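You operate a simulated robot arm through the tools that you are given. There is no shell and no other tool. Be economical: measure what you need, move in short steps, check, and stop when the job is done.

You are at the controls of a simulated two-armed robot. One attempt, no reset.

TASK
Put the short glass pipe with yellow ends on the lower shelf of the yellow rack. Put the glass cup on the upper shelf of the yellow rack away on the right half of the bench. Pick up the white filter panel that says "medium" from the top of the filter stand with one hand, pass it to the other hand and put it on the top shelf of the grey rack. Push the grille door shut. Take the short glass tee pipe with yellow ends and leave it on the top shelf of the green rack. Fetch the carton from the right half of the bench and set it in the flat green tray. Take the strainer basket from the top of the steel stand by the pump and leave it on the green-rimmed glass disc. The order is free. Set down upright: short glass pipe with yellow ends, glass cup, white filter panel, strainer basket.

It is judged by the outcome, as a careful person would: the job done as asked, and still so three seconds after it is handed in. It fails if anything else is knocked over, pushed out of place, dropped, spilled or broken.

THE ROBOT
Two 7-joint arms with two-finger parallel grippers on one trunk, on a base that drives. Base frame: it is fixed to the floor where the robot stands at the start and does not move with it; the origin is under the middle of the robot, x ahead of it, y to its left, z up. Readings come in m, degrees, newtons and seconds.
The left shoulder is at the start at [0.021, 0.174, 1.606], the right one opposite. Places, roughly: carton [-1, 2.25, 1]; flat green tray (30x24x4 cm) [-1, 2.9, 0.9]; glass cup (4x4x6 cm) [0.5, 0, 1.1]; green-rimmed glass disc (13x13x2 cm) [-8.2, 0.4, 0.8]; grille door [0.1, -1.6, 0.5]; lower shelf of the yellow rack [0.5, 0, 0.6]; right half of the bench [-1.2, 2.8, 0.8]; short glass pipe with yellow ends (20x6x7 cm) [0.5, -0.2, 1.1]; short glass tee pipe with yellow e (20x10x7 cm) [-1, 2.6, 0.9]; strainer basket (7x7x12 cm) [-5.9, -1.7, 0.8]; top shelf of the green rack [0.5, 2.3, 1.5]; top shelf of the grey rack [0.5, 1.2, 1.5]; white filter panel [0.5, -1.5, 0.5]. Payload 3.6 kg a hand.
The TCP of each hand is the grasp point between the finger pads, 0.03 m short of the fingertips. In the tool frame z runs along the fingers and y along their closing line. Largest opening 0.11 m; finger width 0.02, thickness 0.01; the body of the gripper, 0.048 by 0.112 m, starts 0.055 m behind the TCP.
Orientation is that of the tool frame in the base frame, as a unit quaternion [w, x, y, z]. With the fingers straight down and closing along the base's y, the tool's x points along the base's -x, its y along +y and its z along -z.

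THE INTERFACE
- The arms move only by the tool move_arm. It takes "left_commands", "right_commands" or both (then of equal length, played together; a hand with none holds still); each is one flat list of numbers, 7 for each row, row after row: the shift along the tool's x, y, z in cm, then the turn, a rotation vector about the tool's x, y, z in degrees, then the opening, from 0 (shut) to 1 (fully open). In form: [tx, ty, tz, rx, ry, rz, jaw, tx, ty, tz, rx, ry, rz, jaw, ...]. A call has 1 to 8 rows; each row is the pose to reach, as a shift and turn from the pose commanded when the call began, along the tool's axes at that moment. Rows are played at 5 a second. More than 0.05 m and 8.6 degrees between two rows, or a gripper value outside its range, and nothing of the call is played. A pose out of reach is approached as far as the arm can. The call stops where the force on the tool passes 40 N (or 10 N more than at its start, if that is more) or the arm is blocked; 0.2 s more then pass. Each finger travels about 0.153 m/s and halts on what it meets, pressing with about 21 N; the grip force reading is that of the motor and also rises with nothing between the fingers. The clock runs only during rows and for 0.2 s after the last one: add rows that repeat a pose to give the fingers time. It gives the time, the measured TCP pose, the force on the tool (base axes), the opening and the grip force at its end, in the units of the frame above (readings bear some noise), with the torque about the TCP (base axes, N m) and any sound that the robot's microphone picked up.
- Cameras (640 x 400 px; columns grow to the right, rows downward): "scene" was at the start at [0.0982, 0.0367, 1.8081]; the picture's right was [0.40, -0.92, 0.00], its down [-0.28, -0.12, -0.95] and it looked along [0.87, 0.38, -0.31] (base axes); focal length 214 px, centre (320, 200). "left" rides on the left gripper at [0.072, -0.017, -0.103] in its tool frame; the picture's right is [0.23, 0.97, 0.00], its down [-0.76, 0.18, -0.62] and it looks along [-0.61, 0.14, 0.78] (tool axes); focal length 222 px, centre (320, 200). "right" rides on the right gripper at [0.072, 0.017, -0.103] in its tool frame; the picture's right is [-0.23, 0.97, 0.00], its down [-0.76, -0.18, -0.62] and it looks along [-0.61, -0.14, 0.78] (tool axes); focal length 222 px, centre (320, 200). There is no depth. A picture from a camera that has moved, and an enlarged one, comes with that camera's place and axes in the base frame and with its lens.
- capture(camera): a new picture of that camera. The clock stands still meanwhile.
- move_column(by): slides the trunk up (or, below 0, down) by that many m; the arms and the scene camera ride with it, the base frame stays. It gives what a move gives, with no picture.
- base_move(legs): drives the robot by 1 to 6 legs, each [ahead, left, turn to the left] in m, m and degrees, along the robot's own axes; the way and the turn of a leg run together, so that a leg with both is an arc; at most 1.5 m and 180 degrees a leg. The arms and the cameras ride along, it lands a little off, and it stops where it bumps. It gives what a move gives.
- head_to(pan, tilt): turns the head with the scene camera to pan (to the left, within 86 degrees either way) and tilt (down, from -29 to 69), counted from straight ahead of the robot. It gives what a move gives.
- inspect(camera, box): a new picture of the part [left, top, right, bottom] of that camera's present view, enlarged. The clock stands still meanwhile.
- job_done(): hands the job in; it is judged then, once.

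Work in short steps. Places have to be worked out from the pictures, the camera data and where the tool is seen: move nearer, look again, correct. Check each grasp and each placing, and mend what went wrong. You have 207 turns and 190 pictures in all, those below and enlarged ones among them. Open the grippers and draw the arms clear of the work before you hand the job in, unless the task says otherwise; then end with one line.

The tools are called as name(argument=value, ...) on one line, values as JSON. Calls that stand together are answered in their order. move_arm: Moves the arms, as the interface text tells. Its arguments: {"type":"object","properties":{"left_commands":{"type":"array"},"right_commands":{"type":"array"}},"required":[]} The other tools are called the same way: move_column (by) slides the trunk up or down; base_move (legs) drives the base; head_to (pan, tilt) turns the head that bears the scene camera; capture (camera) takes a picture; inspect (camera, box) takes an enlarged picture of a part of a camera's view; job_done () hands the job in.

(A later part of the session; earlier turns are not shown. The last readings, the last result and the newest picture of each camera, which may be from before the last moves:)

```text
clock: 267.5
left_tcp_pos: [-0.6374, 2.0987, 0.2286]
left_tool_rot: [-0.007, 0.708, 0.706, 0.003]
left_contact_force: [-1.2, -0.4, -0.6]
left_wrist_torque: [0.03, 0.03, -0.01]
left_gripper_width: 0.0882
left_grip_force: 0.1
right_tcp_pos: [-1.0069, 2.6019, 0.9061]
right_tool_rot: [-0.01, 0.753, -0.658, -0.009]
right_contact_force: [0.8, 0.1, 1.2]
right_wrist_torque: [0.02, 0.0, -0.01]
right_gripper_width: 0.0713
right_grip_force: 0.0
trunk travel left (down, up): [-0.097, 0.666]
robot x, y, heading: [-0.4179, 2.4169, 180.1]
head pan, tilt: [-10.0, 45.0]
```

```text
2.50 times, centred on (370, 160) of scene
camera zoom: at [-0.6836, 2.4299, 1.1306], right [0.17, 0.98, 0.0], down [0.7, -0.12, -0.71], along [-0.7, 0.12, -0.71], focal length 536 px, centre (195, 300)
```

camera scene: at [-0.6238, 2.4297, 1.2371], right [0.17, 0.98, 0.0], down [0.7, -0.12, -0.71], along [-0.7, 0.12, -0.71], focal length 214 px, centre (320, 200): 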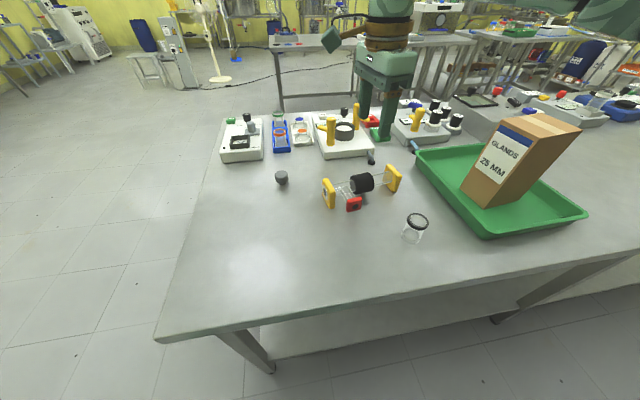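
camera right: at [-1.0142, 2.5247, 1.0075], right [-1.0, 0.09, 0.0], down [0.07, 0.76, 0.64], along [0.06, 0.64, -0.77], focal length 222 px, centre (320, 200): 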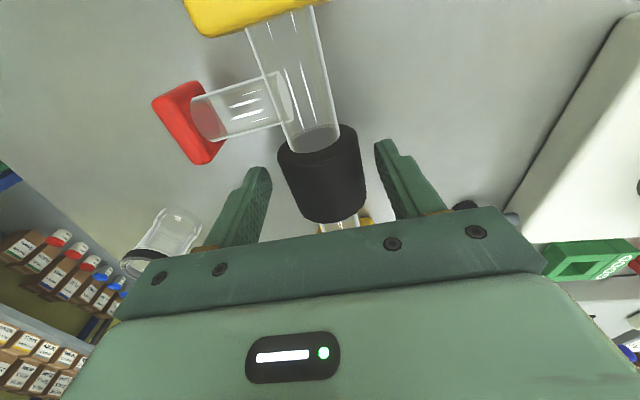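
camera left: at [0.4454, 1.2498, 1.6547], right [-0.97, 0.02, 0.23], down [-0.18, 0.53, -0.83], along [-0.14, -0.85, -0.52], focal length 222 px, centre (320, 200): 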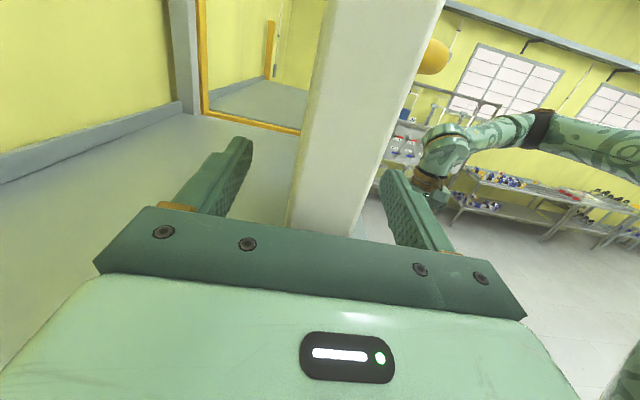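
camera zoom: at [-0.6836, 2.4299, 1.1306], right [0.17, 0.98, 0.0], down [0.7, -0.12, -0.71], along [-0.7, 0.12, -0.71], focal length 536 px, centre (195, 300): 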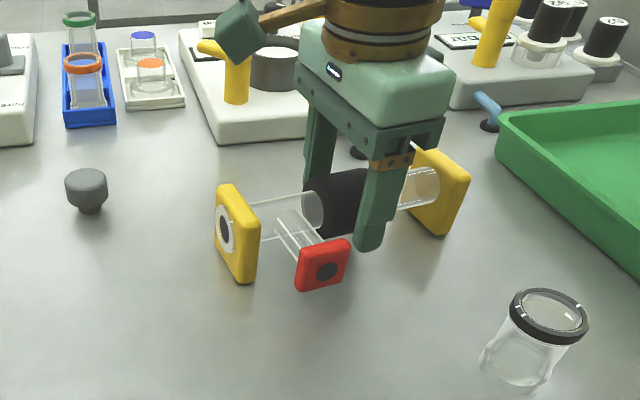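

Fingers straddle the sleeve. I close and lift.

move_arm(right_commands=[0, 0, 0, 0, 0, 0, 0.4, 0, 0, 0, 0, 0, 0, 0.3, 0, 0, 0, 0, 0, 0, 0.3, 0, 0, 0, 0, 0, 0, 0.3, 0, 0, -2, 0, 0, 0, 0.3, 0, 0, -4, 0, 0, 0, 0.3])

move_column(by=0.3)

capture(camera="scene")

capture(camera="right")

```text
clock: 268.9
left_tcp_pos: [-0.6308, 2.0967, 0.2286]
left_tool_rot: [-0.003, 0.71, 0.704, 0.007]
left_contact_force: [-0.2, -0.3, 0.6]
left_wrist_torque: [0.01, -0.02, -0.02]
left_gripper_width: 0.0879
left_grip_force: 0.0
right_tcp_pos: [-1.008, 2.6009, 0.9463]
right_tool_rot: [-0.01, 0.753, -0.657, -0.009]
right_contact_force: [0.5, 0.3, -2.3]
right_wrist_torque: [0.01, 0.01, -0.02]
right_gripper_width: 0.0483
right_grip_force: 20.7
trunk travel left (down, up): [-0.097, 0.666]
robot x, y, heading: [-0.4153, 2.4146, 179.8]
head pan, tilt: [-10.0, 45.0]
```

```text
clock: 271.9
left_tcp_pos: [-0.6198, 2.1216, 0.525]
left_tool_rot: [-0.01, 0.706, 0.707, 0.022]
left_contact_force: [0.1, -0.1, -0.6]
left_wrist_torque: [-0.02, 0.01, 0.01]
left_gripper_width: 0.0881
left_grip_force: 0.1
right_tcp_pos: [-1.008, 2.6024, 1.2455]
right_tool_rot: [-0.011, 0.753, -0.658, -0.009]
right_contact_force: [-0.2, -0.3, -1.8]
right_wrist_torque: [0.04, 0.01, 0.04]
right_gripper_width: 0.0478
right_grip_force: 21.1
trunk travel left (down, up): [-0.397, 0.366]
robot x, y, heading: [-0.4179, 2.4152, 179.8]
head pan, tilt: [-10.0, 45.0]
```

```text
69 pictures are left
camera scene: at [-0.5413, 2.4297, 1.4415], right [0.17, 0.98, 0.0], down [0.7, -0.12, -0.71], along [-0.7, 0.12, -0.71], focal length 214 px, centre (320, 200)
```

scene: 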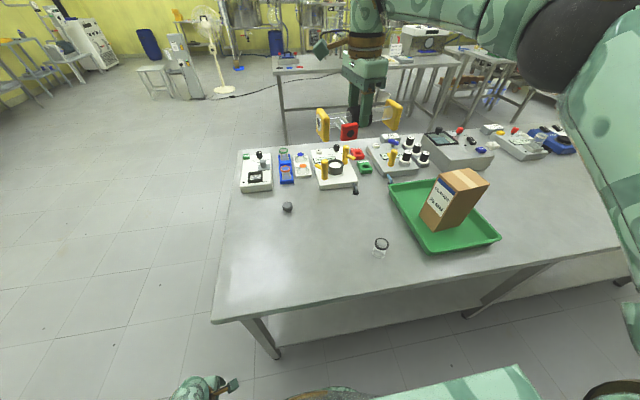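

```text
68 pictures are left
camera right: at [-1.0144, 2.5241, 1.3471], right [-1.0, 0.09, 0.0], down [0.07, 0.76, 0.64], along [0.06, 0.64, -0.76], focal length 222 px, centre (320, 200)
```

right: 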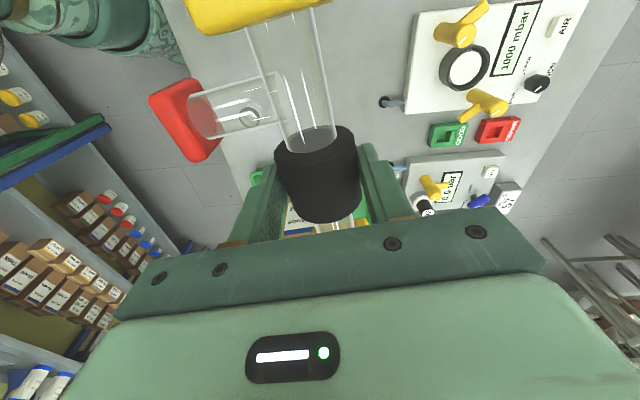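

Tee held. I leave the aisle (back, strafe toward −y), turn around in the open area to face the racks, and raise the trunk.

base_move(legs=[[-0.17, 0, 0], [0, 1.3, 0], [0.35, 0, 0], [0, 0, 160]])

move_column(by=0.36)

head_to(pan=50, tilt=15)

capture(camera="scene")

```text
clock: 288.0
left_tcp_pos: [-0.3069, 1.2992, 0.5256]
left_tool_rot: [-0.023, -0.564, 0.825, -0.006]
left_contact_force: [0.6, -0.6, 1.4]
left_wrist_torque: [-0.03, 0.0, 0.02]
left_gripper_width: 0.0879
left_grip_force: 0.1
right_tcp_pos: [-0.1182, 0.7136, 1.2455]
right_tool_rot: [0.008, 0.785, 0.619, -0.012]
right_contact_force: [0.9, 0.3, -2.5]
right_wrist_torque: [0.01, 0.0, 0.0]
right_gripper_width: 0.0481
right_grip_force: 21.1
trunk travel left (down, up): [-0.397, 0.366]
robot x, y, heading: [-0.6076, 1.1, -20.9]
head pan, tilt: [-10.0, 45.0]
```

```text
clock: 291.5
left_tcp_pos: [-0.3063, 1.2997, 0.8855]
left_tool_rot: [-0.024, -0.565, 0.825, -0.006]
left_contact_force: [0.6, 0.3, 0.3]
left_wrist_torque: [-0.02, 0.03, 0.03]
left_gripper_width: 0.0881
left_grip_force: 0.1
right_tcp_pos: [-0.118, 0.7138, 1.6057]
right_tool_rot: [0.008, 0.785, 0.619, -0.012]
right_contact_force: [0.4, -0.4, -2.6]
right_wrist_torque: [-0.03, 0.03, -0.01]
right_gripper_width: 0.048
right_grip_force: 20.9
trunk travel left (down, up): [-0.757, 0.006]
robot x, y, heading: [-0.6019, 1.0984, -21.3]
head pan, tilt: [-10.0, 45.0]
```

```text
clock: 292.8
left_tcp_pos: [-0.3059, 1.3007, 0.8846]
left_tool_rot: [-0.024, -0.564, 0.825, -0.005]
left_contact_force: [-0.3, -0.2, 1.4]
left_wrist_torque: [-0.03, 0.01, 0.01]
left_gripper_width: 0.0879
left_grip_force: 0.0
right_tcp_pos: [-0.1188, 0.7131, 1.6057]
right_tool_rot: [0.008, 0.785, 0.62, -0.011]
right_contact_force: [0.1, 0.4, -2.7]
right_wrist_torque: [-0.02, -0.01, 0.03]
right_gripper_width: 0.0481
right_grip_force: 21.8
trunk travel left (down, up): [-0.757, 0.006]
robot x, y, heading: [-0.6033, 1.0991, -21.3]
head pan, tilt: [50.0, 15.0]
```

```text
67 pictures are left
camera scene: at [-0.509, 1.1398, 1.8495], right [0.48, -0.88, 0.0], down [-0.23, -0.12, -0.97], along [0.85, 0.47, -0.26], focal length 214 px, centre (320, 200)
```

scene: 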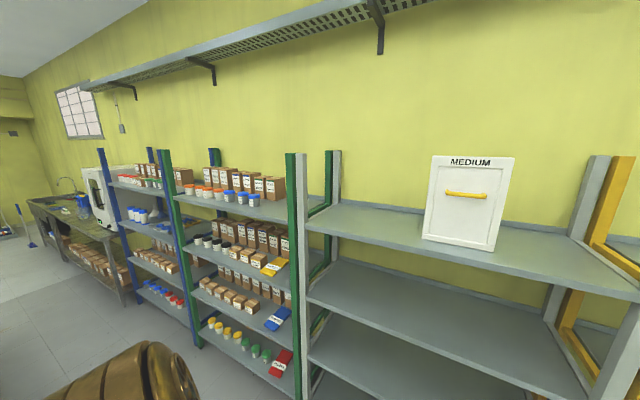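

The panel still stands. The green top shelf seems free at its right end. I move nearer for a look.

base_move(legs=[[-0.16, 1.1, 0]])

head_to(pan=10, tilt=25)

capture(camera="scene")

```text
clock: 298.6
left_tcp_pos: [-0.0527, 2.401, 0.8866]
left_tool_rot: [-0.024, -0.566, 0.824, -0.005]
left_contact_force: [-0.3, -0.2, -0.4]
left_wrist_torque: [0.0, 0.0, -0.01]
left_gripper_width: 0.0878
left_grip_force: 0.0
right_tcp_pos: [0.136, 1.8157, 1.6058]
right_tool_rot: [0.009, 0.784, 0.62, -0.012]
right_contact_force: [-0.7, -0.6, -2.2]
right_wrist_torque: [-0.01, -0.03, -0.01]
right_gripper_width: 0.0482
right_grip_force: 20.7
trunk travel left (down, up): [-0.757, 0.006]
robot x, y, heading: [-0.3487, 2.2014, -20.9]
head pan, tilt: [50.0, 15.0]
```

```text
clock: 299.6
left_tcp_pos: [-0.0531, 2.4015, 0.8857]
left_tool_rot: [-0.024, -0.566, 0.824, -0.006]
left_contact_force: [0.7, -0.3, 0.0]
left_wrist_torque: [0.01, -0.03, 0.01]
left_gripper_width: 0.088
left_grip_force: 0.0
right_tcp_pos: [0.1353, 1.8149, 1.6051]
right_tool_rot: [0.008, 0.785, 0.62, -0.011]
right_contact_force: [-0.1, 0.4, -2.3]
right_wrist_torque: [0.03, -0.01, 0.02]
right_gripper_width: 0.0482
right_grip_force: 20.6
trunk travel left (down, up): [-0.757, 0.006]
robot x, y, heading: [-0.3494, 2.203, -20.9]
head pan, tilt: [10.0, 25.0]
```

```text
66 pictures are left
camera scene: at [-0.2472, 2.1775, 1.8333], right [-0.19, -0.98, 0.0], down [-0.42, 0.08, -0.91], along [0.89, -0.17, -0.42], focal length 214 px, centre (320, 200)
```

scene: 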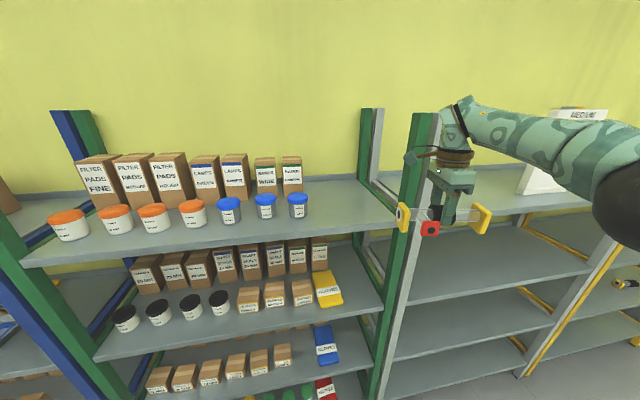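

Free spot at the right end of the green top shelf: y≈1.82–2.09 (shelf z 1.466). To keep my forearm off the posts I'll approach turned +35°. First step back to open floor and turn.

base_move(legs=[[0.067, -0.456, 0], [0, 0, 56]])

head_to(pan=-20, tilt=20)

capture(camera="scene")

```text
clock: 304.9
left_tcp_pos: [-0.4519, 2.1102, 0.8855]
left_tool_rot: [0.018, 0.886, -0.463, 0.015]
left_contact_force: [0.3, 0.3, -1.5]
left_wrist_torque: [-0.03, 0.0, -0.01]
left_gripper_width: 0.0878
left_grip_force: 0.0
right_tcp_pos: [0.1391, 1.9362, 1.6052]
right_tool_rot: [0.013, 0.402, 0.915, -0.006]
right_contact_force: [0.8, -0.1, -2.6]
right_wrist_torque: [0.0, 0.02, 0.02]
right_gripper_width: 0.0481
right_grip_force: 21.4
trunk travel left (down, up): [-0.757, 0.006]
robot x, y, heading: [-0.451, 1.7545, 34.8]
head pan, tilt: [10.0, 25.0]
```

```text
clock: 305.8
left_tcp_pos: [-0.4525, 2.1102, 0.8848]
left_tool_rot: [0.019, 0.886, -0.463, 0.016]
left_contact_force: [-0.2, 0.0, 0.1]
left_wrist_torque: [0.02, -0.02, 0.0]
left_gripper_width: 0.0877
left_grip_force: 0.0
right_tcp_pos: [0.1402, 1.9367, 1.6059]
right_tool_rot: [0.013, 0.402, 0.915, -0.006]
right_contact_force: [0.8, 0.6, -1.9]
right_wrist_torque: [0.03, 0.0, 0.01]
right_gripper_width: 0.0482
right_grip_force: 21.2
trunk travel left (down, up): [-0.757, 0.006]
robot x, y, heading: [-0.4504, 1.7515, 34.8]
head pan, tilt: [-20.0, 20.0]
```

```text
65 pictures are left
camera scene: at [-0.3505, 1.7817, 1.8413], right [0.26, -0.97, 0.0], down [-0.33, -0.09, -0.94], along [0.91, 0.24, -0.34], focal length 214 px, centre (320, 200)
```

scene: 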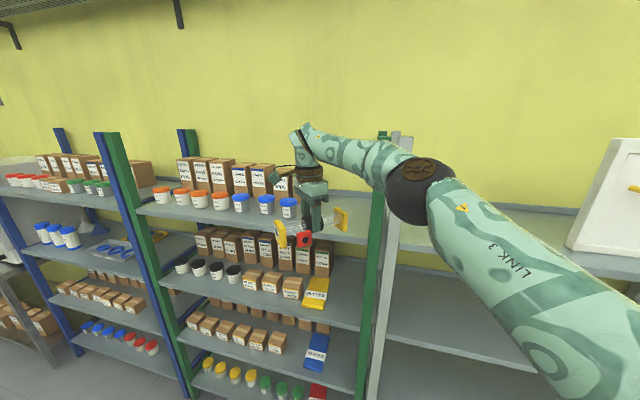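

Threading the forearm past the posts isn't possible at +35°; computing clearances, heading −25° with the hand at about [0.42,1.948] works (3 cm to post). I retract the left hand, turn to −25° and go to the pre-insert position.

move_arm(left_commands=[0, 3, 0, 0, 0, 0, 0.5, 0, 6, 0, 0, 0, 0, 0.5, 0, 9, 0, 0, 0, 0, 0.5, 0, 12, 0, 0, 0, 0, 0.5])

base_move(legs=[[0, 0, -60], [-0.177, 0.593, 0]])

capture(camera="scene")

```text
clock: 307.0
left_tcp_pos: [-0.5591, 2.0759, 0.8915]
left_tool_rot: [0.001, 0.886, -0.464, -0.001]
left_contact_force: [-0.5, 0.6, -0.5]
left_wrist_torque: [0.0, -0.02, 0.01]
left_gripper_width: 0.0551
left_grip_force: 0.0
right_tcp_pos: [0.1396, 1.9365, 1.605]
right_tool_rot: [0.013, 0.402, 0.916, -0.007]
right_contact_force: [-0.2, 0.0, -2.2]
right_wrist_torque: [0.0, -0.04, -0.01]
right_gripper_width: 0.0481
right_grip_force: 20.9
trunk travel left (down, up): [-0.757, 0.006]
robot x, y, heading: [-0.4526, 1.7501, 35.0]
head pan, tilt: [-20.0, 20.0]
stopped in row 4 (left hand): the arm was blocked; the commanded pose is now the measured one
```

```text
clock: 313.2
left_tcp_pos: [-0.122, 2.6173, 0.894]
left_tool_rot: [-0.001, -0.529, 0.849, 0.0]
left_contact_force: [-0.1, -0.9, -0.1]
left_wrist_torque: [0.01, -0.01, 0.0]
left_gripper_width: 0.0549
left_grip_force: 0.2
right_tcp_pos: [0.0997, 1.9382, 1.6053]
right_tool_rot: [0.007, 0.809, 0.587, -0.012]
right_contact_force: [-0.2, 0.0, -2.3]
right_wrist_torque: [0.0, -0.04, 0.06]
right_gripper_width: 0.0481
right_grip_force: 20.7
trunk travel left (down, up): [-0.757, 0.006]
robot x, y, heading: [-0.3474, 2.3631, -25.9]
head pan, tilt: [-20.0, 20.0]
```

```text
64 pictures are left
camera scene: at [-0.2751, 2.2914, 1.8413], right [-0.72, -0.7, 0.0], down [-0.24, 0.25, -0.94], along [0.65, -0.67, -0.34], focal length 214 px, centre (320, 200)
```

scene: 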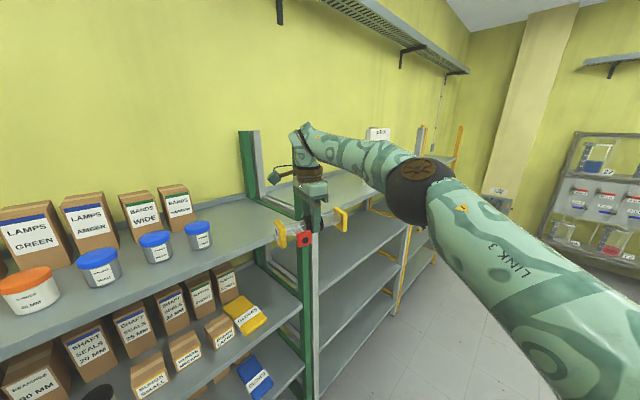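

Elbow is ≈[-0.13,1.84], staying behind the post line after insertion. I move half-way in and check.

base_move(legs=[[0.17, 0.09, 0]])

capture(camera="scene")

```text
clock: 314.8
left_tcp_pos: [0.0686, 2.6242, 0.8919]
left_tool_rot: [0.0, -0.53, 0.848, 0.001]
left_contact_force: [0.3, 0.4, -0.4]
left_wrist_torque: [0.01, -0.05, -0.03]
left_gripper_width: 0.055
left_grip_force: 0.1
right_tcp_pos: [0.2861, 1.9475, 1.6071]
right_tool_rot: [0.007, 0.81, 0.586, -0.01]
right_contact_force: [-0.9, -0.4, -1.8]
right_wrist_torque: [0.02, 0.0, -0.01]
right_gripper_width: 0.048
right_grip_force: 21.2
trunk travel left (down, up): [-0.757, 0.006]
robot x, y, heading: [-0.1586, 2.3774, -25.8]
head pan, tilt: [-20.0, 20.0]
```

```text
63 pictures are left
camera scene: at [-0.0875, 2.3001, 1.8415], right [-0.72, -0.7, 0.0], down [-0.24, 0.25, -0.94], along [0.65, -0.68, -0.34], focal length 214 px, centre (320, 200)
```

scene: 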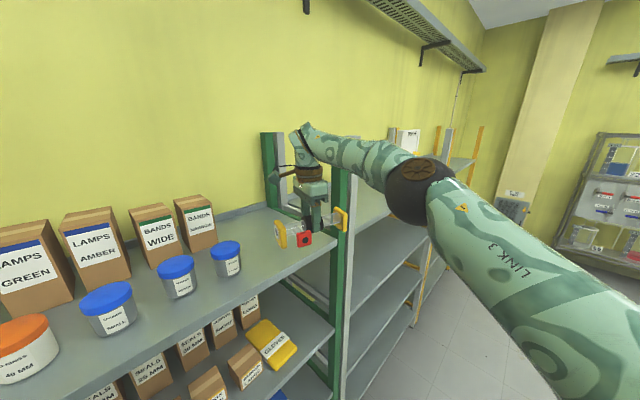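

Clear. I move the remaining 0.13 m in.

base_move(legs=[[0.124, 0.051, 0]])

capture(camera="scene")

capture(camera="right")

```text
clock: 316.1
left_tcp_pos: [0.2028, 2.6168, 0.8928]
left_tool_rot: [0.0, -0.53, 0.848, 0.0]
left_contact_force: [-0.3, 0.5, -0.1]
left_wrist_torque: [0.01, 0.02, 0.02]
left_gripper_width: 0.0549
left_grip_force: 0.0
right_tcp_pos: [0.4219, 1.9392, 1.6058]
right_tool_rot: [0.008, 0.811, 0.585, -0.012]
right_contact_force: [0.3, -0.2, -1.7]
right_wrist_torque: [0.01, 0.0, -0.01]
right_gripper_width: 0.0481
right_grip_force: 21.1
trunk travel left (down, up): [-0.757, 0.006]
robot x, y, heading: [-0.0256, 2.367, -26.0]
head pan, tilt: [-20.0, 20.0]
```

```text
62 pictures are left
camera scene: at [0.0482, 2.2923, 1.8414], right [-0.72, -0.69, 0.0], down [-0.24, 0.25, -0.94], along [0.65, -0.68, -0.34], focal length 214 px, centre (320, 200)
```

scene: 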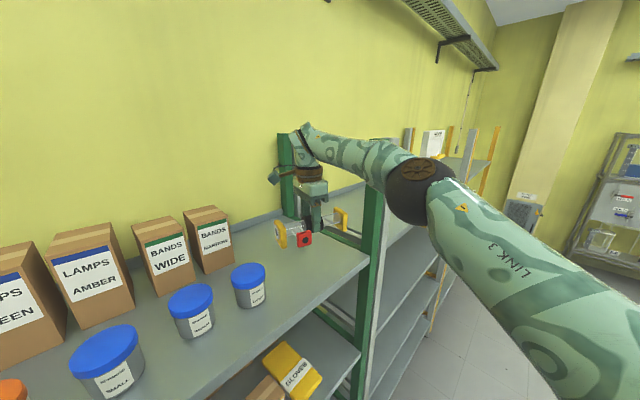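

```text
61 pictures are left
camera right: at [0.462, 2.005, 1.7082], right [0.85, -0.52, 0.01], down [-0.4, -0.65, 0.64], along [-0.33, -0.55, -0.77], focal length 222 px, centre (320, 200)
```

right: 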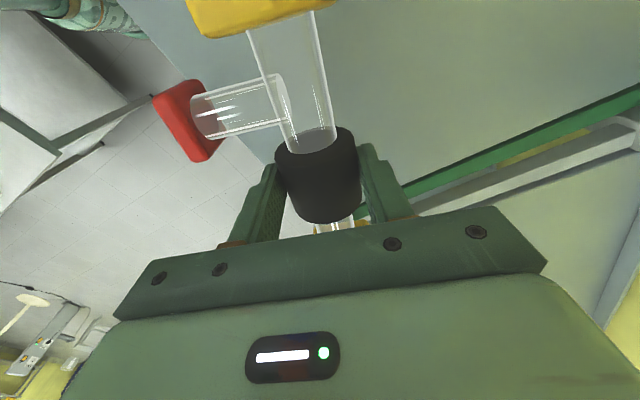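

The tee is over the shelf, including its branch. I lower 8 cm with the trunk and settle with the arm.

move_column(by=-0.08)

move_arm(right_commands=[0, 0, 0.4, 0, 0, 0, 0.3, 0, 0, 0.8, 0, 0, 0, 0.3])

inspect(camera="scene", box=[230, 120, 410, 270])

```text
clock: 317.2
left_tcp_pos: [0.2042, 2.6207, 0.8125]
left_tool_rot: [0.002, -0.529, 0.849, 0.002]
left_contact_force: [-0.1, 0.5, 0.7]
left_wrist_torque: [0.0, -0.01, 0.0]
left_gripper_width: 0.0551
left_grip_force: 0.0
right_tcp_pos: [0.423, 1.9393, 1.5262]
right_tool_rot: [0.007, 0.811, 0.585, -0.011]
right_contact_force: [-0.4, 0.0, -2.4]
right_wrist_torque: [-0.01, -0.03, -0.01]
right_gripper_width: 0.0483
right_grip_force: 20.8
trunk travel left (down, up): [-0.677, 0.086]
robot x, y, heading: [-0.023, 2.363, -26.1]
head pan, tilt: [-20.0, 20.0]
```

```text
clock: 317.8
left_tcp_pos: [0.2065, 2.6199, 0.8119]
left_tool_rot: [0.003, -0.529, 0.849, 0.002]
left_contact_force: [0.9, -0.9, -0.3]
left_wrist_torque: [-0.01, -0.02, -0.02]
left_gripper_width: 0.0552
left_grip_force: 0.1
right_tcp_pos: [0.4233, 1.9379, 1.5184]
right_tool_rot: [0.007, 0.81, 0.586, -0.011]
right_contact_force: [0.5, -0.7, 0.6]
right_wrist_torque: [0.21, 0.03, 0.04]
right_gripper_width: 0.0479
right_grip_force: 20.3
trunk travel left (down, up): [-0.677, 0.086]
robot x, y, heading: [-0.0231, 2.3658, -25.8]
head pan, tilt: [-20.0, 20.0]
```

```text
2.67 times, centred on (320, 195) of scene
camera zoom: at [0.0506, 2.2916, 1.7616], right [-0.72, -0.69, 0.0], down [-0.24, 0.25, -0.94], along [0.65, -0.68, -0.34], focal length 572 px, centre (320, 213)
```

zoom: 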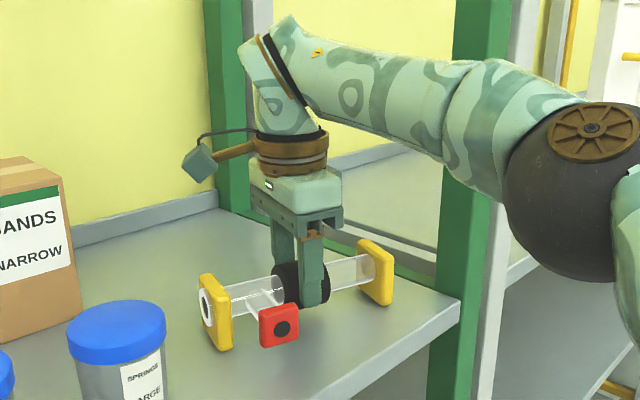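

Contact just beginning (force changed by 3 N). I step down 4 mm more.

move_arm(right_commands=[0, 0, 0.2, 0, 0, 0, 0.3, 0, 0, 0.4, 0, 0, 0, 0.3])

```text
clock: 318.4
left_tcp_pos: [0.2055, 2.6203, 0.8132]
left_tool_rot: [0.001, -0.529, 0.849, 0.0]
left_contact_force: [-0.5, 0.5, 0.3]
left_wrist_torque: [-0.02, 0.01, 0.01]
left_gripper_width: 0.0551
left_grip_force: 0.0
right_tcp_pos: [0.4225, 1.9377, 1.5158]
right_tool_rot: [0.01, 0.811, 0.586, -0.01]
right_contact_force: [4.2, -5.1, 20.5]
right_wrist_torque: [-0.06, -0.03, 0.02]
right_gripper_width: 0.0481
right_grip_force: 21.3
trunk travel left (down, up): [-0.677, 0.086]
robot x, y, heading: [-0.0276, 2.3662, -26.2]
head pan, tilt: [-20.0, 20.0]
```

Seated. I release and raise the hand by arm, then trunk.

move_arm(right_commands=[0, 0, -0.15, 0, 0, 0, 0.3, 0, 0, -0.15, 0, 0, 0, 0.55, 0, 0, -0.15, 0, 0, 0, 0.65, 0, 0, -0.15, 0, 0, 0, 0.65, 0, 0, -2.5, 0, 0, 0, 0.65, 0, 0, -4, 0, 0, 0, 0.65])

move_column(by=0.08)

inspect(camera="scene", box=[230, 120, 410, 270])

```text
clock: 319.8
left_tcp_pos: [0.2051, 2.621, 0.8122]
left_tool_rot: [0.001, -0.529, 0.849, 0.003]
left_contact_force: [0.1, 0.0, -0.6]
left_wrist_torque: [-0.01, 0.02, 0.0]
left_gripper_width: 0.055
left_grip_force: 0.1
right_tcp_pos: [0.4246, 1.941, 1.555]
right_tool_rot: [0.008, 0.81, 0.586, -0.012]
right_contact_force: [-0.4, -0.2, -0.2]
right_wrist_torque: [0.03, 0.02, -0.02]
right_gripper_width: 0.0713
right_grip_force: 0.0
trunk travel left (down, up): [-0.677, 0.086]
robot x, y, heading: [-0.0249, 2.366, -26.0]
head pan, tilt: [-20.0, 20.0]
```

```text
clock: 321.0
left_tcp_pos: [0.2064, 2.6226, 0.892]
left_tool_rot: [0.002, -0.529, 0.849, 0.003]
left_contact_force: [-0.3, -0.7, -0.1]
left_wrist_torque: [0.03, -0.01, 0.03]
left_gripper_width: 0.0548
left_grip_force: 0.0
right_tcp_pos: [0.4234, 1.9403, 1.6337]
right_tool_rot: [0.008, 0.811, 0.585, -0.012]
right_contact_force: [-1.1, -0.1, -0.8]
right_wrist_torque: [0.0, 0.01, 0.0]
right_gripper_width: 0.0715
right_grip_force: 0.0
trunk travel left (down, up): [-0.757, 0.006]
robot x, y, heading: [-0.0284, 2.3664, -25.7]
head pan, tilt: [-20.0, 20.0]
```

```text
2.67 times, centred on (320, 195) of scene
camera zoom: at [0.0499, 2.2926, 1.8413], right [-0.72, -0.69, 0.0], down [-0.24, 0.25, -0.94], along [0.65, -0.68, -0.34], focal length 572 px, centre (320, 213)
```

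zoom: 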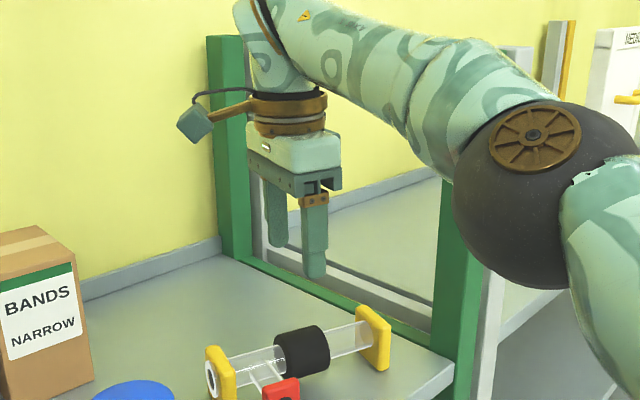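

Tee rests on the green top shelf. I back out along the same line, leave the aisle, turn toward −x and look across the room.

base_move(legs=[[-0.29, -0.14, 0], [0.1, -0.95, 0], [0, 0, -154]])

head_to(pan=0, tilt=15)

capture(camera="scene")

```text
clock: 334.0
left_tcp_pos: [-0.756, 1.1359, 0.8927]
left_tool_rot: [0.004, 0.7, 0.714, -0.002]
left_contact_force: [-0.4, 0.6, 0.2]
left_wrist_torque: [0.0, 0.01, 0.01]
left_gripper_width: 0.055
left_grip_force: 0.1
right_tcp_pos: [-1.261, 1.6431, 1.633]
right_tool_rot: [-0.009, 0.76, -0.65, -0.01]
right_contact_force: [0.2, -0.6, 0.0]
right_wrist_torque: [0.0, 0.0, -0.02]
right_gripper_width: 0.0714
right_grip_force: 0.2
trunk travel left (down, up): [-0.757, 0.006]
robot x, y, heading: [-0.6678, 1.4732, -178.9]
head pan, tilt: [-20.0, 20.0]
```

```text
clock: 334.8
left_tcp_pos: [-0.7564, 1.1358, 0.8932]
left_tool_rot: [0.003, 0.701, 0.713, -0.002]
left_contact_force: [0.2, 0.3, -0.5]
left_wrist_torque: [0.0, 0.02, -0.01]
left_gripper_width: 0.0551
left_grip_force: 0.0
right_tcp_pos: [-1.2596, 1.6444, 1.6346]
right_tool_rot: [-0.01, 0.76, -0.649, -0.01]
right_contact_force: [-0.5, 0.5, 0.0]
right_wrist_torque: [-0.03, -0.03, 0.01]
right_gripper_width: 0.0715
right_grip_force: 0.1
trunk travel left (down, up): [-0.757, 0.006]
robot x, y, heading: [-0.6694, 1.4726, -179.0]
head pan, tilt: [0.0, 15.0]
```

```text
58 pictures are left
camera scene: at [-0.7686, 1.4696, 1.8495], right [-0.02, 1.0, 0.0], down [0.26, 0.01, -0.97], along [-0.97, -0.02, -0.26], focal length 214 px, centre (320, 200)
```

scene: 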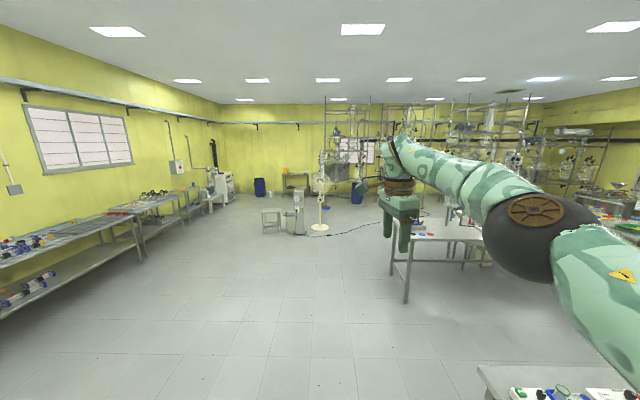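

I zoom toward the expected strainer stand and disc locations.

inspect(camera="scene", box=[120, 130, 360, 260])

```text
2.67 times, centred on (240, 195) of scene
camera zoom: at [-0.7686, 1.4696, 1.8495], right [-0.02, 1.0, 0.0], down [0.26, 0.01, -0.97], along [-0.97, -0.02, -0.26], focal length 572 px, centre (533, 213)
```

zoom: 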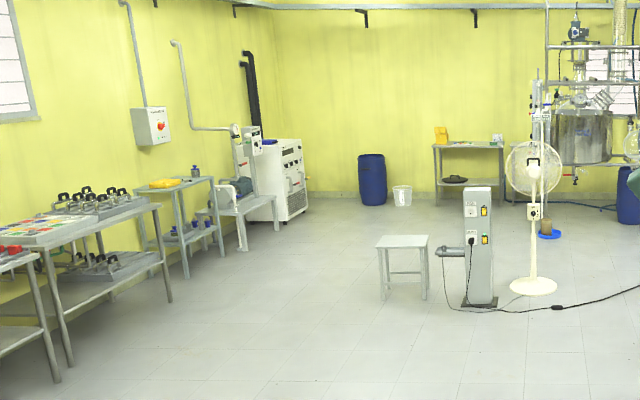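

The strainer stand is the narrow one around [-5.6,-1.75] (pump to its far side), and the disc's table by the far wall. I drive across the open floor.

base_move(legs=[[1.2, 1.0, 0], [1.4, 0.5, 0], [1.3, 0.5, 0], [0.3, 0, 60]])

head_to(pan=10, tilt=25)

capture(camera="scene")

```text
refused: leg 1 is longer than a leg can be; nothing moved
```

```text
clock: 335.5
left_tcp_pos: [-0.7562, 1.1349, 0.8917]
left_tool_rot: [0.003, 0.701, 0.713, -0.002]
left_contact_force: [0.5, -0.5, -0.9]
left_wrist_torque: [0.03, 0.02, -0.03]
left_gripper_width: 0.0548
left_grip_force: 0.0
right_tcp_pos: [-1.2602, 1.6456, 1.6326]
right_tool_rot: [-0.009, 0.76, -0.65, -0.011]
right_contact_force: [-0.7, 0.6, 0.4]
right_wrist_torque: [0.02, 0.06, 0.02]
right_gripper_width: 0.0716
right_grip_force: 0.0
trunk travel left (down, up): [-0.757, 0.006]
robot x, y, heading: [-0.6623, 1.4699, -179.1]
head pan, tilt: [10.0, 25.0]
```

```text
56 pictures are left
camera scene: at [-0.7656, 1.4536, 1.8333], right [-0.19, 0.98, 0.0], down [0.41, 0.08, -0.91], along [-0.89, -0.18, -0.42], focal length 214 px, centre (320, 200)
```

scene: 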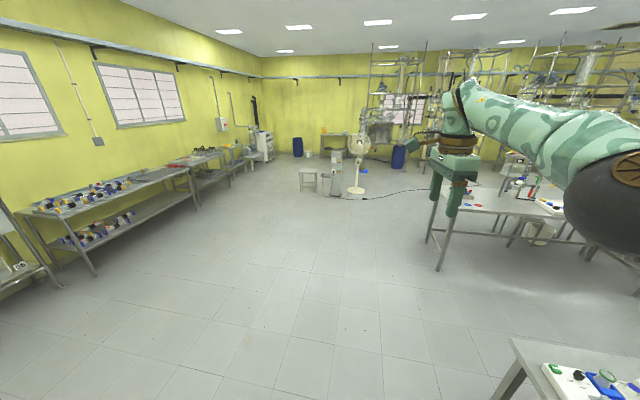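

Legs must be ≤1.5 m; I resend shorter ones.

base_move(legs=[[1.0, 1.0, 0], [1.35, 0.45, 0], [1.35, 0.45, 0], [0.3, 0, 0], [0, 0, 50]])

capture(camera="scene")

```text
clock: 359.9
left_tcp_pos: [-4.4347, -0.7951, 0.8929]
left_tool_rot: [0.004, 0.333, 0.943, 0.0]
left_contact_force: [-0.2, 0.9, -0.6]
left_wrist_torque: [0.05, -0.01, 0.05]
left_gripper_width: 0.0554
left_grip_force: 0.0
right_tcp_pos: [-5.1502, -0.855, 1.6341]
right_tool_rot: [-0.005, 0.963, -0.267, -0.013]
right_contact_force: [0.2, -0.6, 0.0]
right_wrist_torque: [0.0, 0.01, 0.0]
right_gripper_width: 0.0712
right_grip_force: 0.0
trunk travel left (down, up): [-0.757, 0.006]
robot x, y, heading: [-4.6364, -0.5113, -128.8]
head pan, tilt: [10.0, 25.0]
```

```text
55 pictures are left
camera scene: at [-4.6843, -0.5997, 1.8333], right [-0.88, 0.48, 0.0], down [0.2, 0.37, -0.91], along [-0.44, -0.79, -0.42], focal length 214 px, centre (320, 200)
```

scene: 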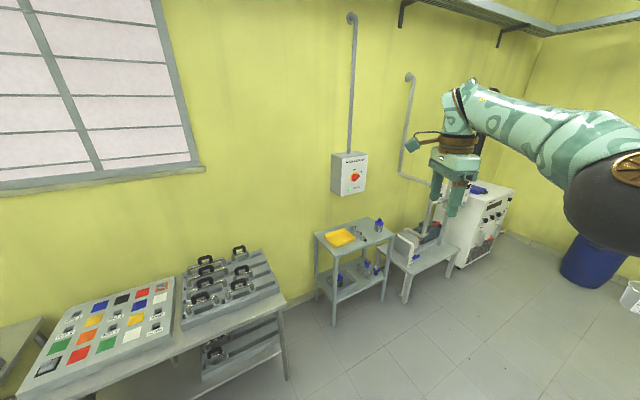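

inspect(camera="scene", box=[300, 200, 480, 320])

```text
3.33 times, centred on (390, 260) of scene
camera zoom: at [-4.6843, -0.5997, 1.8333], right [-0.88, 0.48, 0.0], down [0.2, 0.37, -0.91], along [-0.44, -0.79, -0.42], focal length 715 px, centre (87, 0)
```

zoom: 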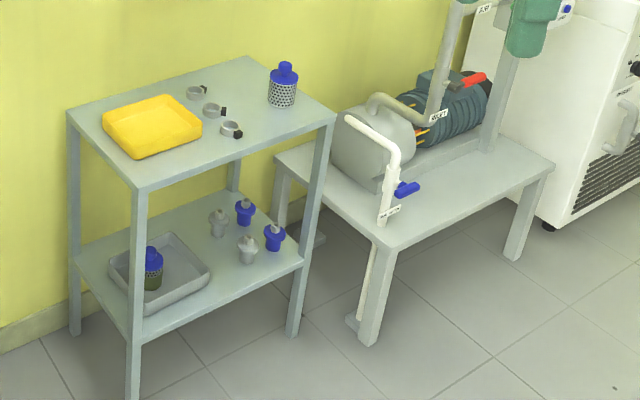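

The strainer basket (perforated, blue knob) stands at ≈[-5.95,-1.775], stand top ≈0.75. I raise the left hand 18 cm (trunk will go low), turn to face the stand and move in front of it.

move_arm(left_commands=[0, 0, -4, 0, 0, 0, 0.5, 0, 0, -8, 0, 0, 0, 0.5, 0, 0, -12, 0, 0, 0, 0.5, 0, 0, -15, 0, 0, 0, 0.5, 0, 0, -18, 0, 0, 0, 0.5])

base_move(legs=[[0, 0, 38.8], [0.4, -1.12, 0]])

move_column(by=-0.5)

head_to(pan=-12, tilt=40)

capture(camera="scene")

```text
clock: 360.5
left_tcp_pos: [-4.3449, -0.8877, 0.9955]
left_tool_rot: [0.094, 0.351, 0.931, -0.041]
left_contact_force: [-0.2, -0.7, -0.4]
left_wrist_torque: [-0.04, -0.01, -0.01]
left_gripper_width: 0.0552
left_grip_force: 0.0
right_tcp_pos: [-5.1471, -0.8559, 1.6345]
right_tool_rot: [-0.004, 0.964, -0.267, -0.014]
right_contact_force: [0.3, -0.6, 0.1]
right_wrist_torque: [0.01, -0.02, 0.03]
right_gripper_width: 0.0714
right_grip_force: 0.1
trunk travel left (down, up): [-0.757, 0.006]
robot x, y, heading: [-4.636, -0.513, -128.7]
head pan, tilt: [10.0, 25.0]
stopped in row 2 (left hand): the arm was blocked; the commanded pose is now the measured one
```

```text
clock: 368.3
left_tcp_pos: [-5.2775, -1.0244, 0.9953]
left_tool_rot: [0.102, 0.017, 0.995, -0.007]
left_contact_force: [0.9, 0.1, 0.3]
left_wrist_torque: [0.01, -0.01, -0.01]
left_gripper_width: 0.0551
left_grip_force: 0.0
right_tcp_pos: [-5.9186, -1.5065, 1.6339]
right_tool_rot: [0.0, 0.997, 0.073, -0.015]
right_contact_force: [0.4, 0.1, 0.0]
right_wrist_torque: [-0.02, -0.01, -0.01]
right_gripper_width: 0.0717
right_grip_force: 0.0
trunk travel left (down, up): [-0.757, 0.006]
robot x, y, heading: [-5.7403, -0.9136, -89.6]
head pan, tilt: [10.0, 25.0]
```

```text
refused: -0.5 is not a number from -0.4 to 0.4
```

```text
clock: 369.1
left_tcp_pos: [-5.2755, -1.0239, 0.995]
left_tool_rot: [0.103, 0.018, 0.995, -0.007]
left_contact_force: [-0.1, 0.0, 0.2]
left_wrist_torque: [-0.01, 0.0, -0.02]
left_gripper_width: 0.0549
left_grip_force: 0.2
right_tcp_pos: [-5.9178, -1.5073, 1.6335]
right_tool_rot: [0.001, 0.997, 0.072, -0.014]
right_contact_force: [-0.4, -0.6, -0.1]
right_wrist_torque: [-0.02, -0.01, 0.02]
right_gripper_width: 0.0714
right_grip_force: 0.0
trunk travel left (down, up): [-0.757, 0.006]
robot x, y, heading: [-5.7396, -0.918, -89.5]
head pan, tilt: [-12.0, 40.0]
```

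```text
53 pictures are left
camera scene: at [-5.7545, -1.0092, 1.81], right [-0.98, 0.2, 0.0], down [0.13, 0.63, -0.77], along [-0.15, -0.75, -0.64], focal length 214 px, centre (320, 200)
```

scene: 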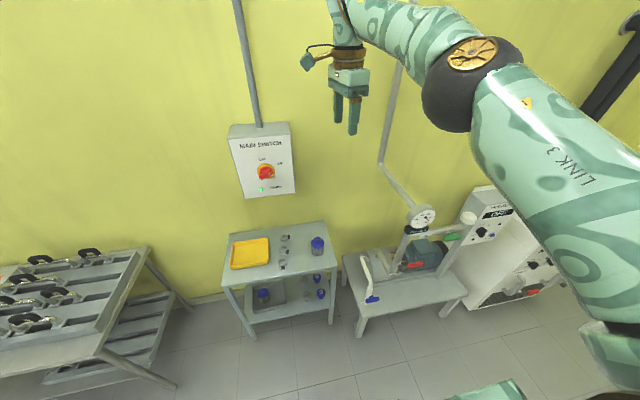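

Strainer now ≈[-5.887,-1.771]. I lower the trunk 0.7 m (tips still above the knob), shift left 3 cm and advance 0.2 m.

move_column(by=-0.4)

move_column(by=-0.26)

move_arm(right_commands=[0, 0, 0, 0, 0, 4, 1, 0, 0, 0, 0, 0, 8, 1])

base_move(legs=[[0.2, 0.03, 0]])

capture(camera="scene")

capture(camera="right")

```text
clock: 373.0
left_tcp_pos: [-5.2536, -1.0176, 0.6023]
left_tool_rot: [0.121, 0.025, 0.992, 0.0]
left_contact_force: [-0.4, 0.0, -0.6]
left_wrist_torque: [-0.03, -0.02, 0.01]
left_gripper_width: 0.0548
left_grip_force: 0.0
right_tcp_pos: [-5.9192, -1.5058, 1.234]
right_tool_rot: [0.001, 0.997, 0.072, -0.014]
right_contact_force: [-0.3, -0.2, -0.1]
right_wrist_torque: [-0.01, 0.01, -0.01]
right_gripper_width: 0.0714
right_grip_force: 0.0
trunk travel left (down, up): [-0.357, 0.406]
robot x, y, heading: [-5.7393, -0.9148, -89.6]
head pan, tilt: [-12.0, 40.0]
```

```text
clock: 375.6
left_tcp_pos: [-5.2674, -1.0303, 0.3383]
left_tool_rot: [0.111, 0.022, 0.994, -0.01]
left_contact_force: [0.5, -0.2, -0.3]
left_wrist_torque: [0.0, 0.0, 0.0]
left_gripper_width: 0.0548
left_grip_force: 0.1
right_tcp_pos: [-5.9186, -1.5057, 0.974]
right_tool_rot: [0.002, 0.997, 0.072, -0.013]
right_contact_force: [-0.1, -0.1, 0.3]
right_wrist_torque: [-0.03, -0.03, -0.01]
right_gripper_width: 0.0716
right_grip_force: 0.0
trunk travel left (down, up): [-0.097, 0.666]
robot x, y, heading: [-5.7401, -0.9144, -89.6]
head pan, tilt: [-12.0, 40.0]
```

```text
clock: 376.2
left_tcp_pos: [-5.2673, -1.0287, 0.3381]
left_tool_rot: [0.109, 0.022, 0.994, -0.01]
left_contact_force: [1.3, -0.2, -0.2]
left_wrist_torque: [-0.03, 0.03, -0.03]
left_gripper_width: 0.0551
left_grip_force: 0.1
right_tcp_pos: [-5.9183, -1.5059, 0.9746]
right_tool_rot: [0.001, 1.0, 0.002, -0.014]
right_contact_force: [-0.2, 0.1, 0.3]
right_wrist_torque: [-0.03, 0.0, 0.01]
right_gripper_width: 0.1098
right_grip_force: 0.1
trunk travel left (down, up): [-0.097, 0.666]
robot x, y, heading: [-5.738, -0.9172, -89.7]
head pan, tilt: [-12.0, 40.0]
```

```text
clock: 377.8
left_tcp_pos: [-5.236, -1.2266, 0.3386]
left_tool_rot: [0.109, 0.024, 0.994, -0.006]
left_contact_force: [-1.0, 0.0, 0.2]
left_wrist_torque: [0.03, 0.02, 0.04]
left_gripper_width: 0.0549
left_grip_force: 0.1
right_tcp_pos: [-5.8888, -1.7072, 0.9733]
right_tool_rot: [0.001, 1.0, 0.0, -0.014]
right_contact_force: [0.7, 0.7, -0.4]
right_wrist_torque: [0.05, -0.01, -0.02]
right_gripper_width: 0.1102
right_grip_force: 0.0
trunk travel left (down, up): [-0.097, 0.666]
robot x, y, heading: [-5.7144, -1.1158, -89.7]
head pan, tilt: [-12.0, 40.0]
```

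```text
52 pictures are left
camera scene: at [-5.7219, -1.3878, 1.1378], right [-0.98, 0.2, 0.0], down [0.13, 0.63, -0.77], along [-0.15, -0.75, -0.64], focal length 214 px, centre (320, 200)
```

scene: 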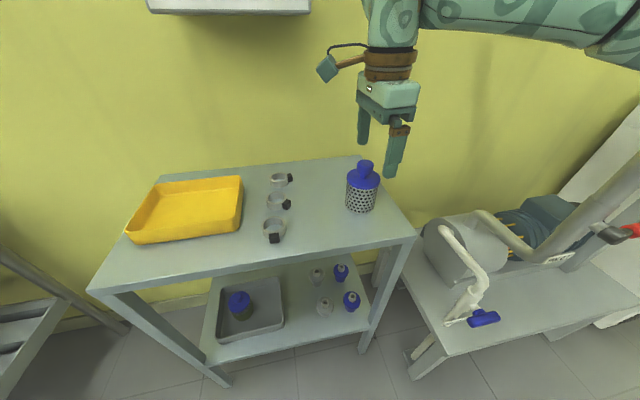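

```text
51 pictures are left
camera right: at [-5.8128, -1.7243, 1.0753], right [-0.23, -0.97, 0.01], down [-0.74, 0.18, 0.64], along [-0.63, 0.14, -0.77], focal length 222 px, centre (320, 200)
```

right: 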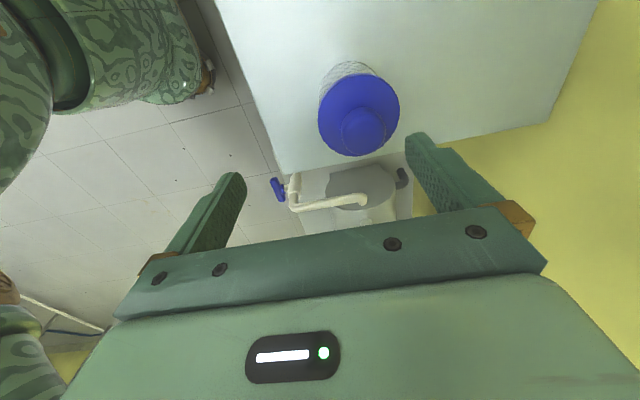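

Strainer ≈[-5.895,-1.75]. I advance 4.3 cm and lower 0.085 m, then look at the height relation.

base_move(legs=[[0.043, -0.004, 0]])

move_column(by=-0.085)

inspect(camera="scene", box=[270, 20, 450, 200])

capture(camera="right")

```text
clock: 378.7
left_tcp_pos: [-5.2392, -1.2703, 0.3387]
left_tool_rot: [0.112, 0.023, 0.993, -0.006]
left_contact_force: [0.6, -0.2, -0.4]
left_wrist_torque: [0.01, -0.01, 0.03]
left_gripper_width: 0.0549
left_grip_force: 0.1
right_tcp_pos: [-5.893, -1.7509, 0.9734]
right_tool_rot: [0.0, 1.0, 0.0, -0.014]
right_contact_force: [-0.2, 0.0, -1.1]
right_wrist_torque: [0.01, 0.03, 0.02]
right_gripper_width: 0.11
right_grip_force: 0.1
trunk travel left (down, up): [-0.097, 0.666]
robot x, y, heading: [-5.7104, -1.1572, -89.5]
head pan, tilt: [-12.0, 40.0]
```

```text
clock: 379.9
left_tcp_pos: [-5.2387, -1.2693, 0.2528]
left_tool_rot: [0.111, 0.024, 0.994, -0.007]
left_contact_force: [0.9, -0.4, 0.7]
left_wrist_torque: [0.0, 0.02, -0.01]
left_gripper_width: 0.0551
left_grip_force: 0.0
right_tcp_pos: [-5.8927, -1.7501, 0.8892]
right_tool_rot: [0.002, 1.0, 0.001, -0.015]
right_contact_force: [0.7, 0.3, 0.8]
right_wrist_torque: [-0.01, 0.0, 0.01]
right_gripper_width: 0.11
right_grip_force: 0.0
trunk travel left (down, up): [-0.012, 0.751]
robot x, y, heading: [-5.7123, -1.157, -89.6]
head pan, tilt: [-12.0, 40.0]
```

```text
2.22 times, centred on (360, 110) of scene
camera zoom: at [-5.7251, -1.4837, 1.0463], right [-0.98, 0.2, 0.0], down [0.13, 0.63, -0.77], along [-0.15, -0.75, -0.64], focal length 477 px, centre (231, 400)
```

zoom: 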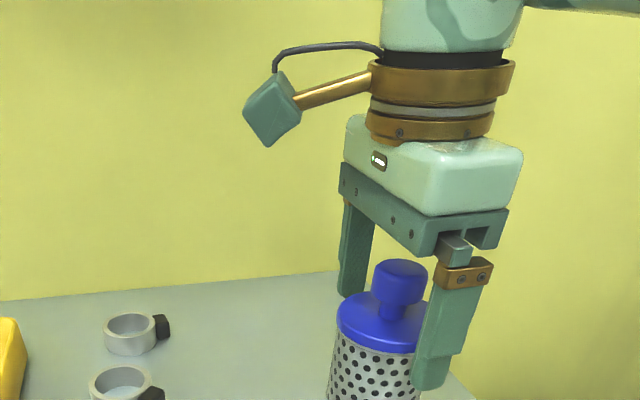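

```text
49 pictures are left
camera right: at [-5.8165, -1.7662, 0.9916], right [-0.23, -0.97, 0.01], down [-0.74, 0.18, 0.64], along [-0.63, 0.14, -0.77], focal length 222 px, centre (320, 200)
```

right: 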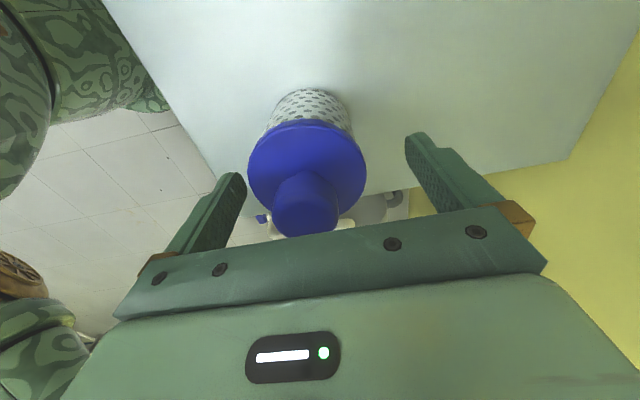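

Knob top z≈0.914 (stand ≈0.79), strainer at [-5.886,-1.745]. I correct 7/5 mm, descend 2 cm, and close on the body.

move_arm(right_commands=[0.6, -0.4, 0.5, 0, 0, 0, 1, 0.6, -0.4, 1.2, 0, 0, 0, 1, 0.6, -0.4, 2, 0, 0, 0, 1, 0.6, -0.4, 2, 0, 0, 0, 0.7, 0.6, -0.4, 2, 0, 0, 0, 0.5, 0.6, -0.4, 2, 0, 0, 0, 0.5, 0.6, -0.4, 2, 0, 0, 0, 0.5])

inspect(camera="scene", box=[270, 80, 450, 250])

```text
clock: 381.5
left_tcp_pos: [-5.2378, -1.2701, 0.2539]
left_tool_rot: [0.111, 0.024, 0.994, -0.006]
left_contact_force: [0.2, 0.1, 0.8]
left_wrist_torque: [-0.03, 0.0, 0.01]
left_gripper_width: 0.055
left_grip_force: 0.0
right_tcp_pos: [-5.8878, -1.7455, 0.8685]
right_tool_rot: [0.001, 1.0, 0.001, -0.013]
right_contact_force: [1.2, -0.9, 1.1]
right_wrist_torque: [-0.11, 0.02, 0.02]
right_gripper_width: 0.0664
right_grip_force: 21.0
trunk travel left (down, up): [-0.012, 0.751]
robot x, y, heading: [-5.7139, -1.1587, -89.6]
head pan, tilt: [-12.0, 40.0]
```

```text
2.35 times, centred on (360, 165) of scene
camera zoom: at [-5.7251, -1.4843, 1.0459], right [-0.98, 0.2, 0.0], down [0.13, 0.63, -0.77], along [-0.15, -0.75, -0.64], focal length 505 px, centre (226, 282)
```

zoom: 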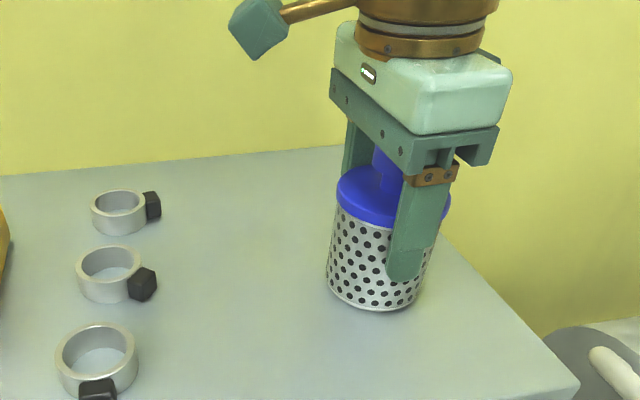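

Gripped (6.6 cm). I lift with the trunk and verify.

move_column(by=0.15)

capture(camera="scene")

```text
clock: 383.3
left_tcp_pos: [-5.2386, -1.2704, 0.4032]
left_tool_rot: [0.111, 0.024, 0.994, -0.005]
left_contact_force: [-0.3, 0.5, 0.5]
left_wrist_torque: [0.01, -0.01, 0.01]
left_gripper_width: 0.0548
left_grip_force: 0.0
right_tcp_pos: [-5.8862, -1.7471, 1.0182]
right_tool_rot: [0.001, 1.0, 0.0, -0.015]
right_contact_force: [-0.1, 0.1, -2.1]
right_wrist_torque: [0.02, -0.03, 0.0]
right_gripper_width: 0.0661
right_grip_force: 21.0
trunk travel left (down, up): [-0.162, 0.601]
robot x, y, heading: [-5.7142, -1.1576, -89.8]
head pan, tilt: [-12.0, 40.0]
```

```text
47 pictures are left
camera scene: at [-5.7259, -1.3918, 1.207], right [-0.98, 0.2, 0.0], down [0.13, 0.63, -0.77], along [-0.15, -0.75, -0.64], focal length 214 px, centre (320, 200)
```

scene: 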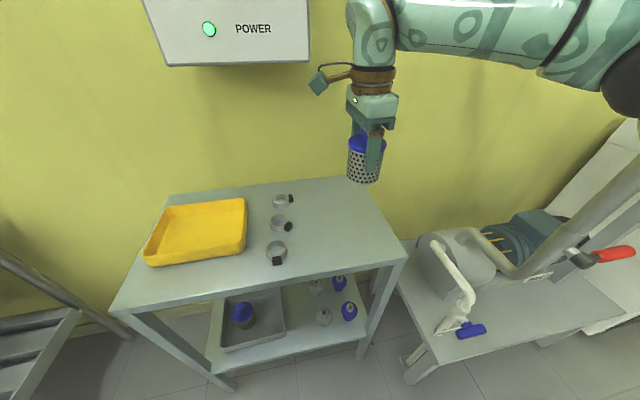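

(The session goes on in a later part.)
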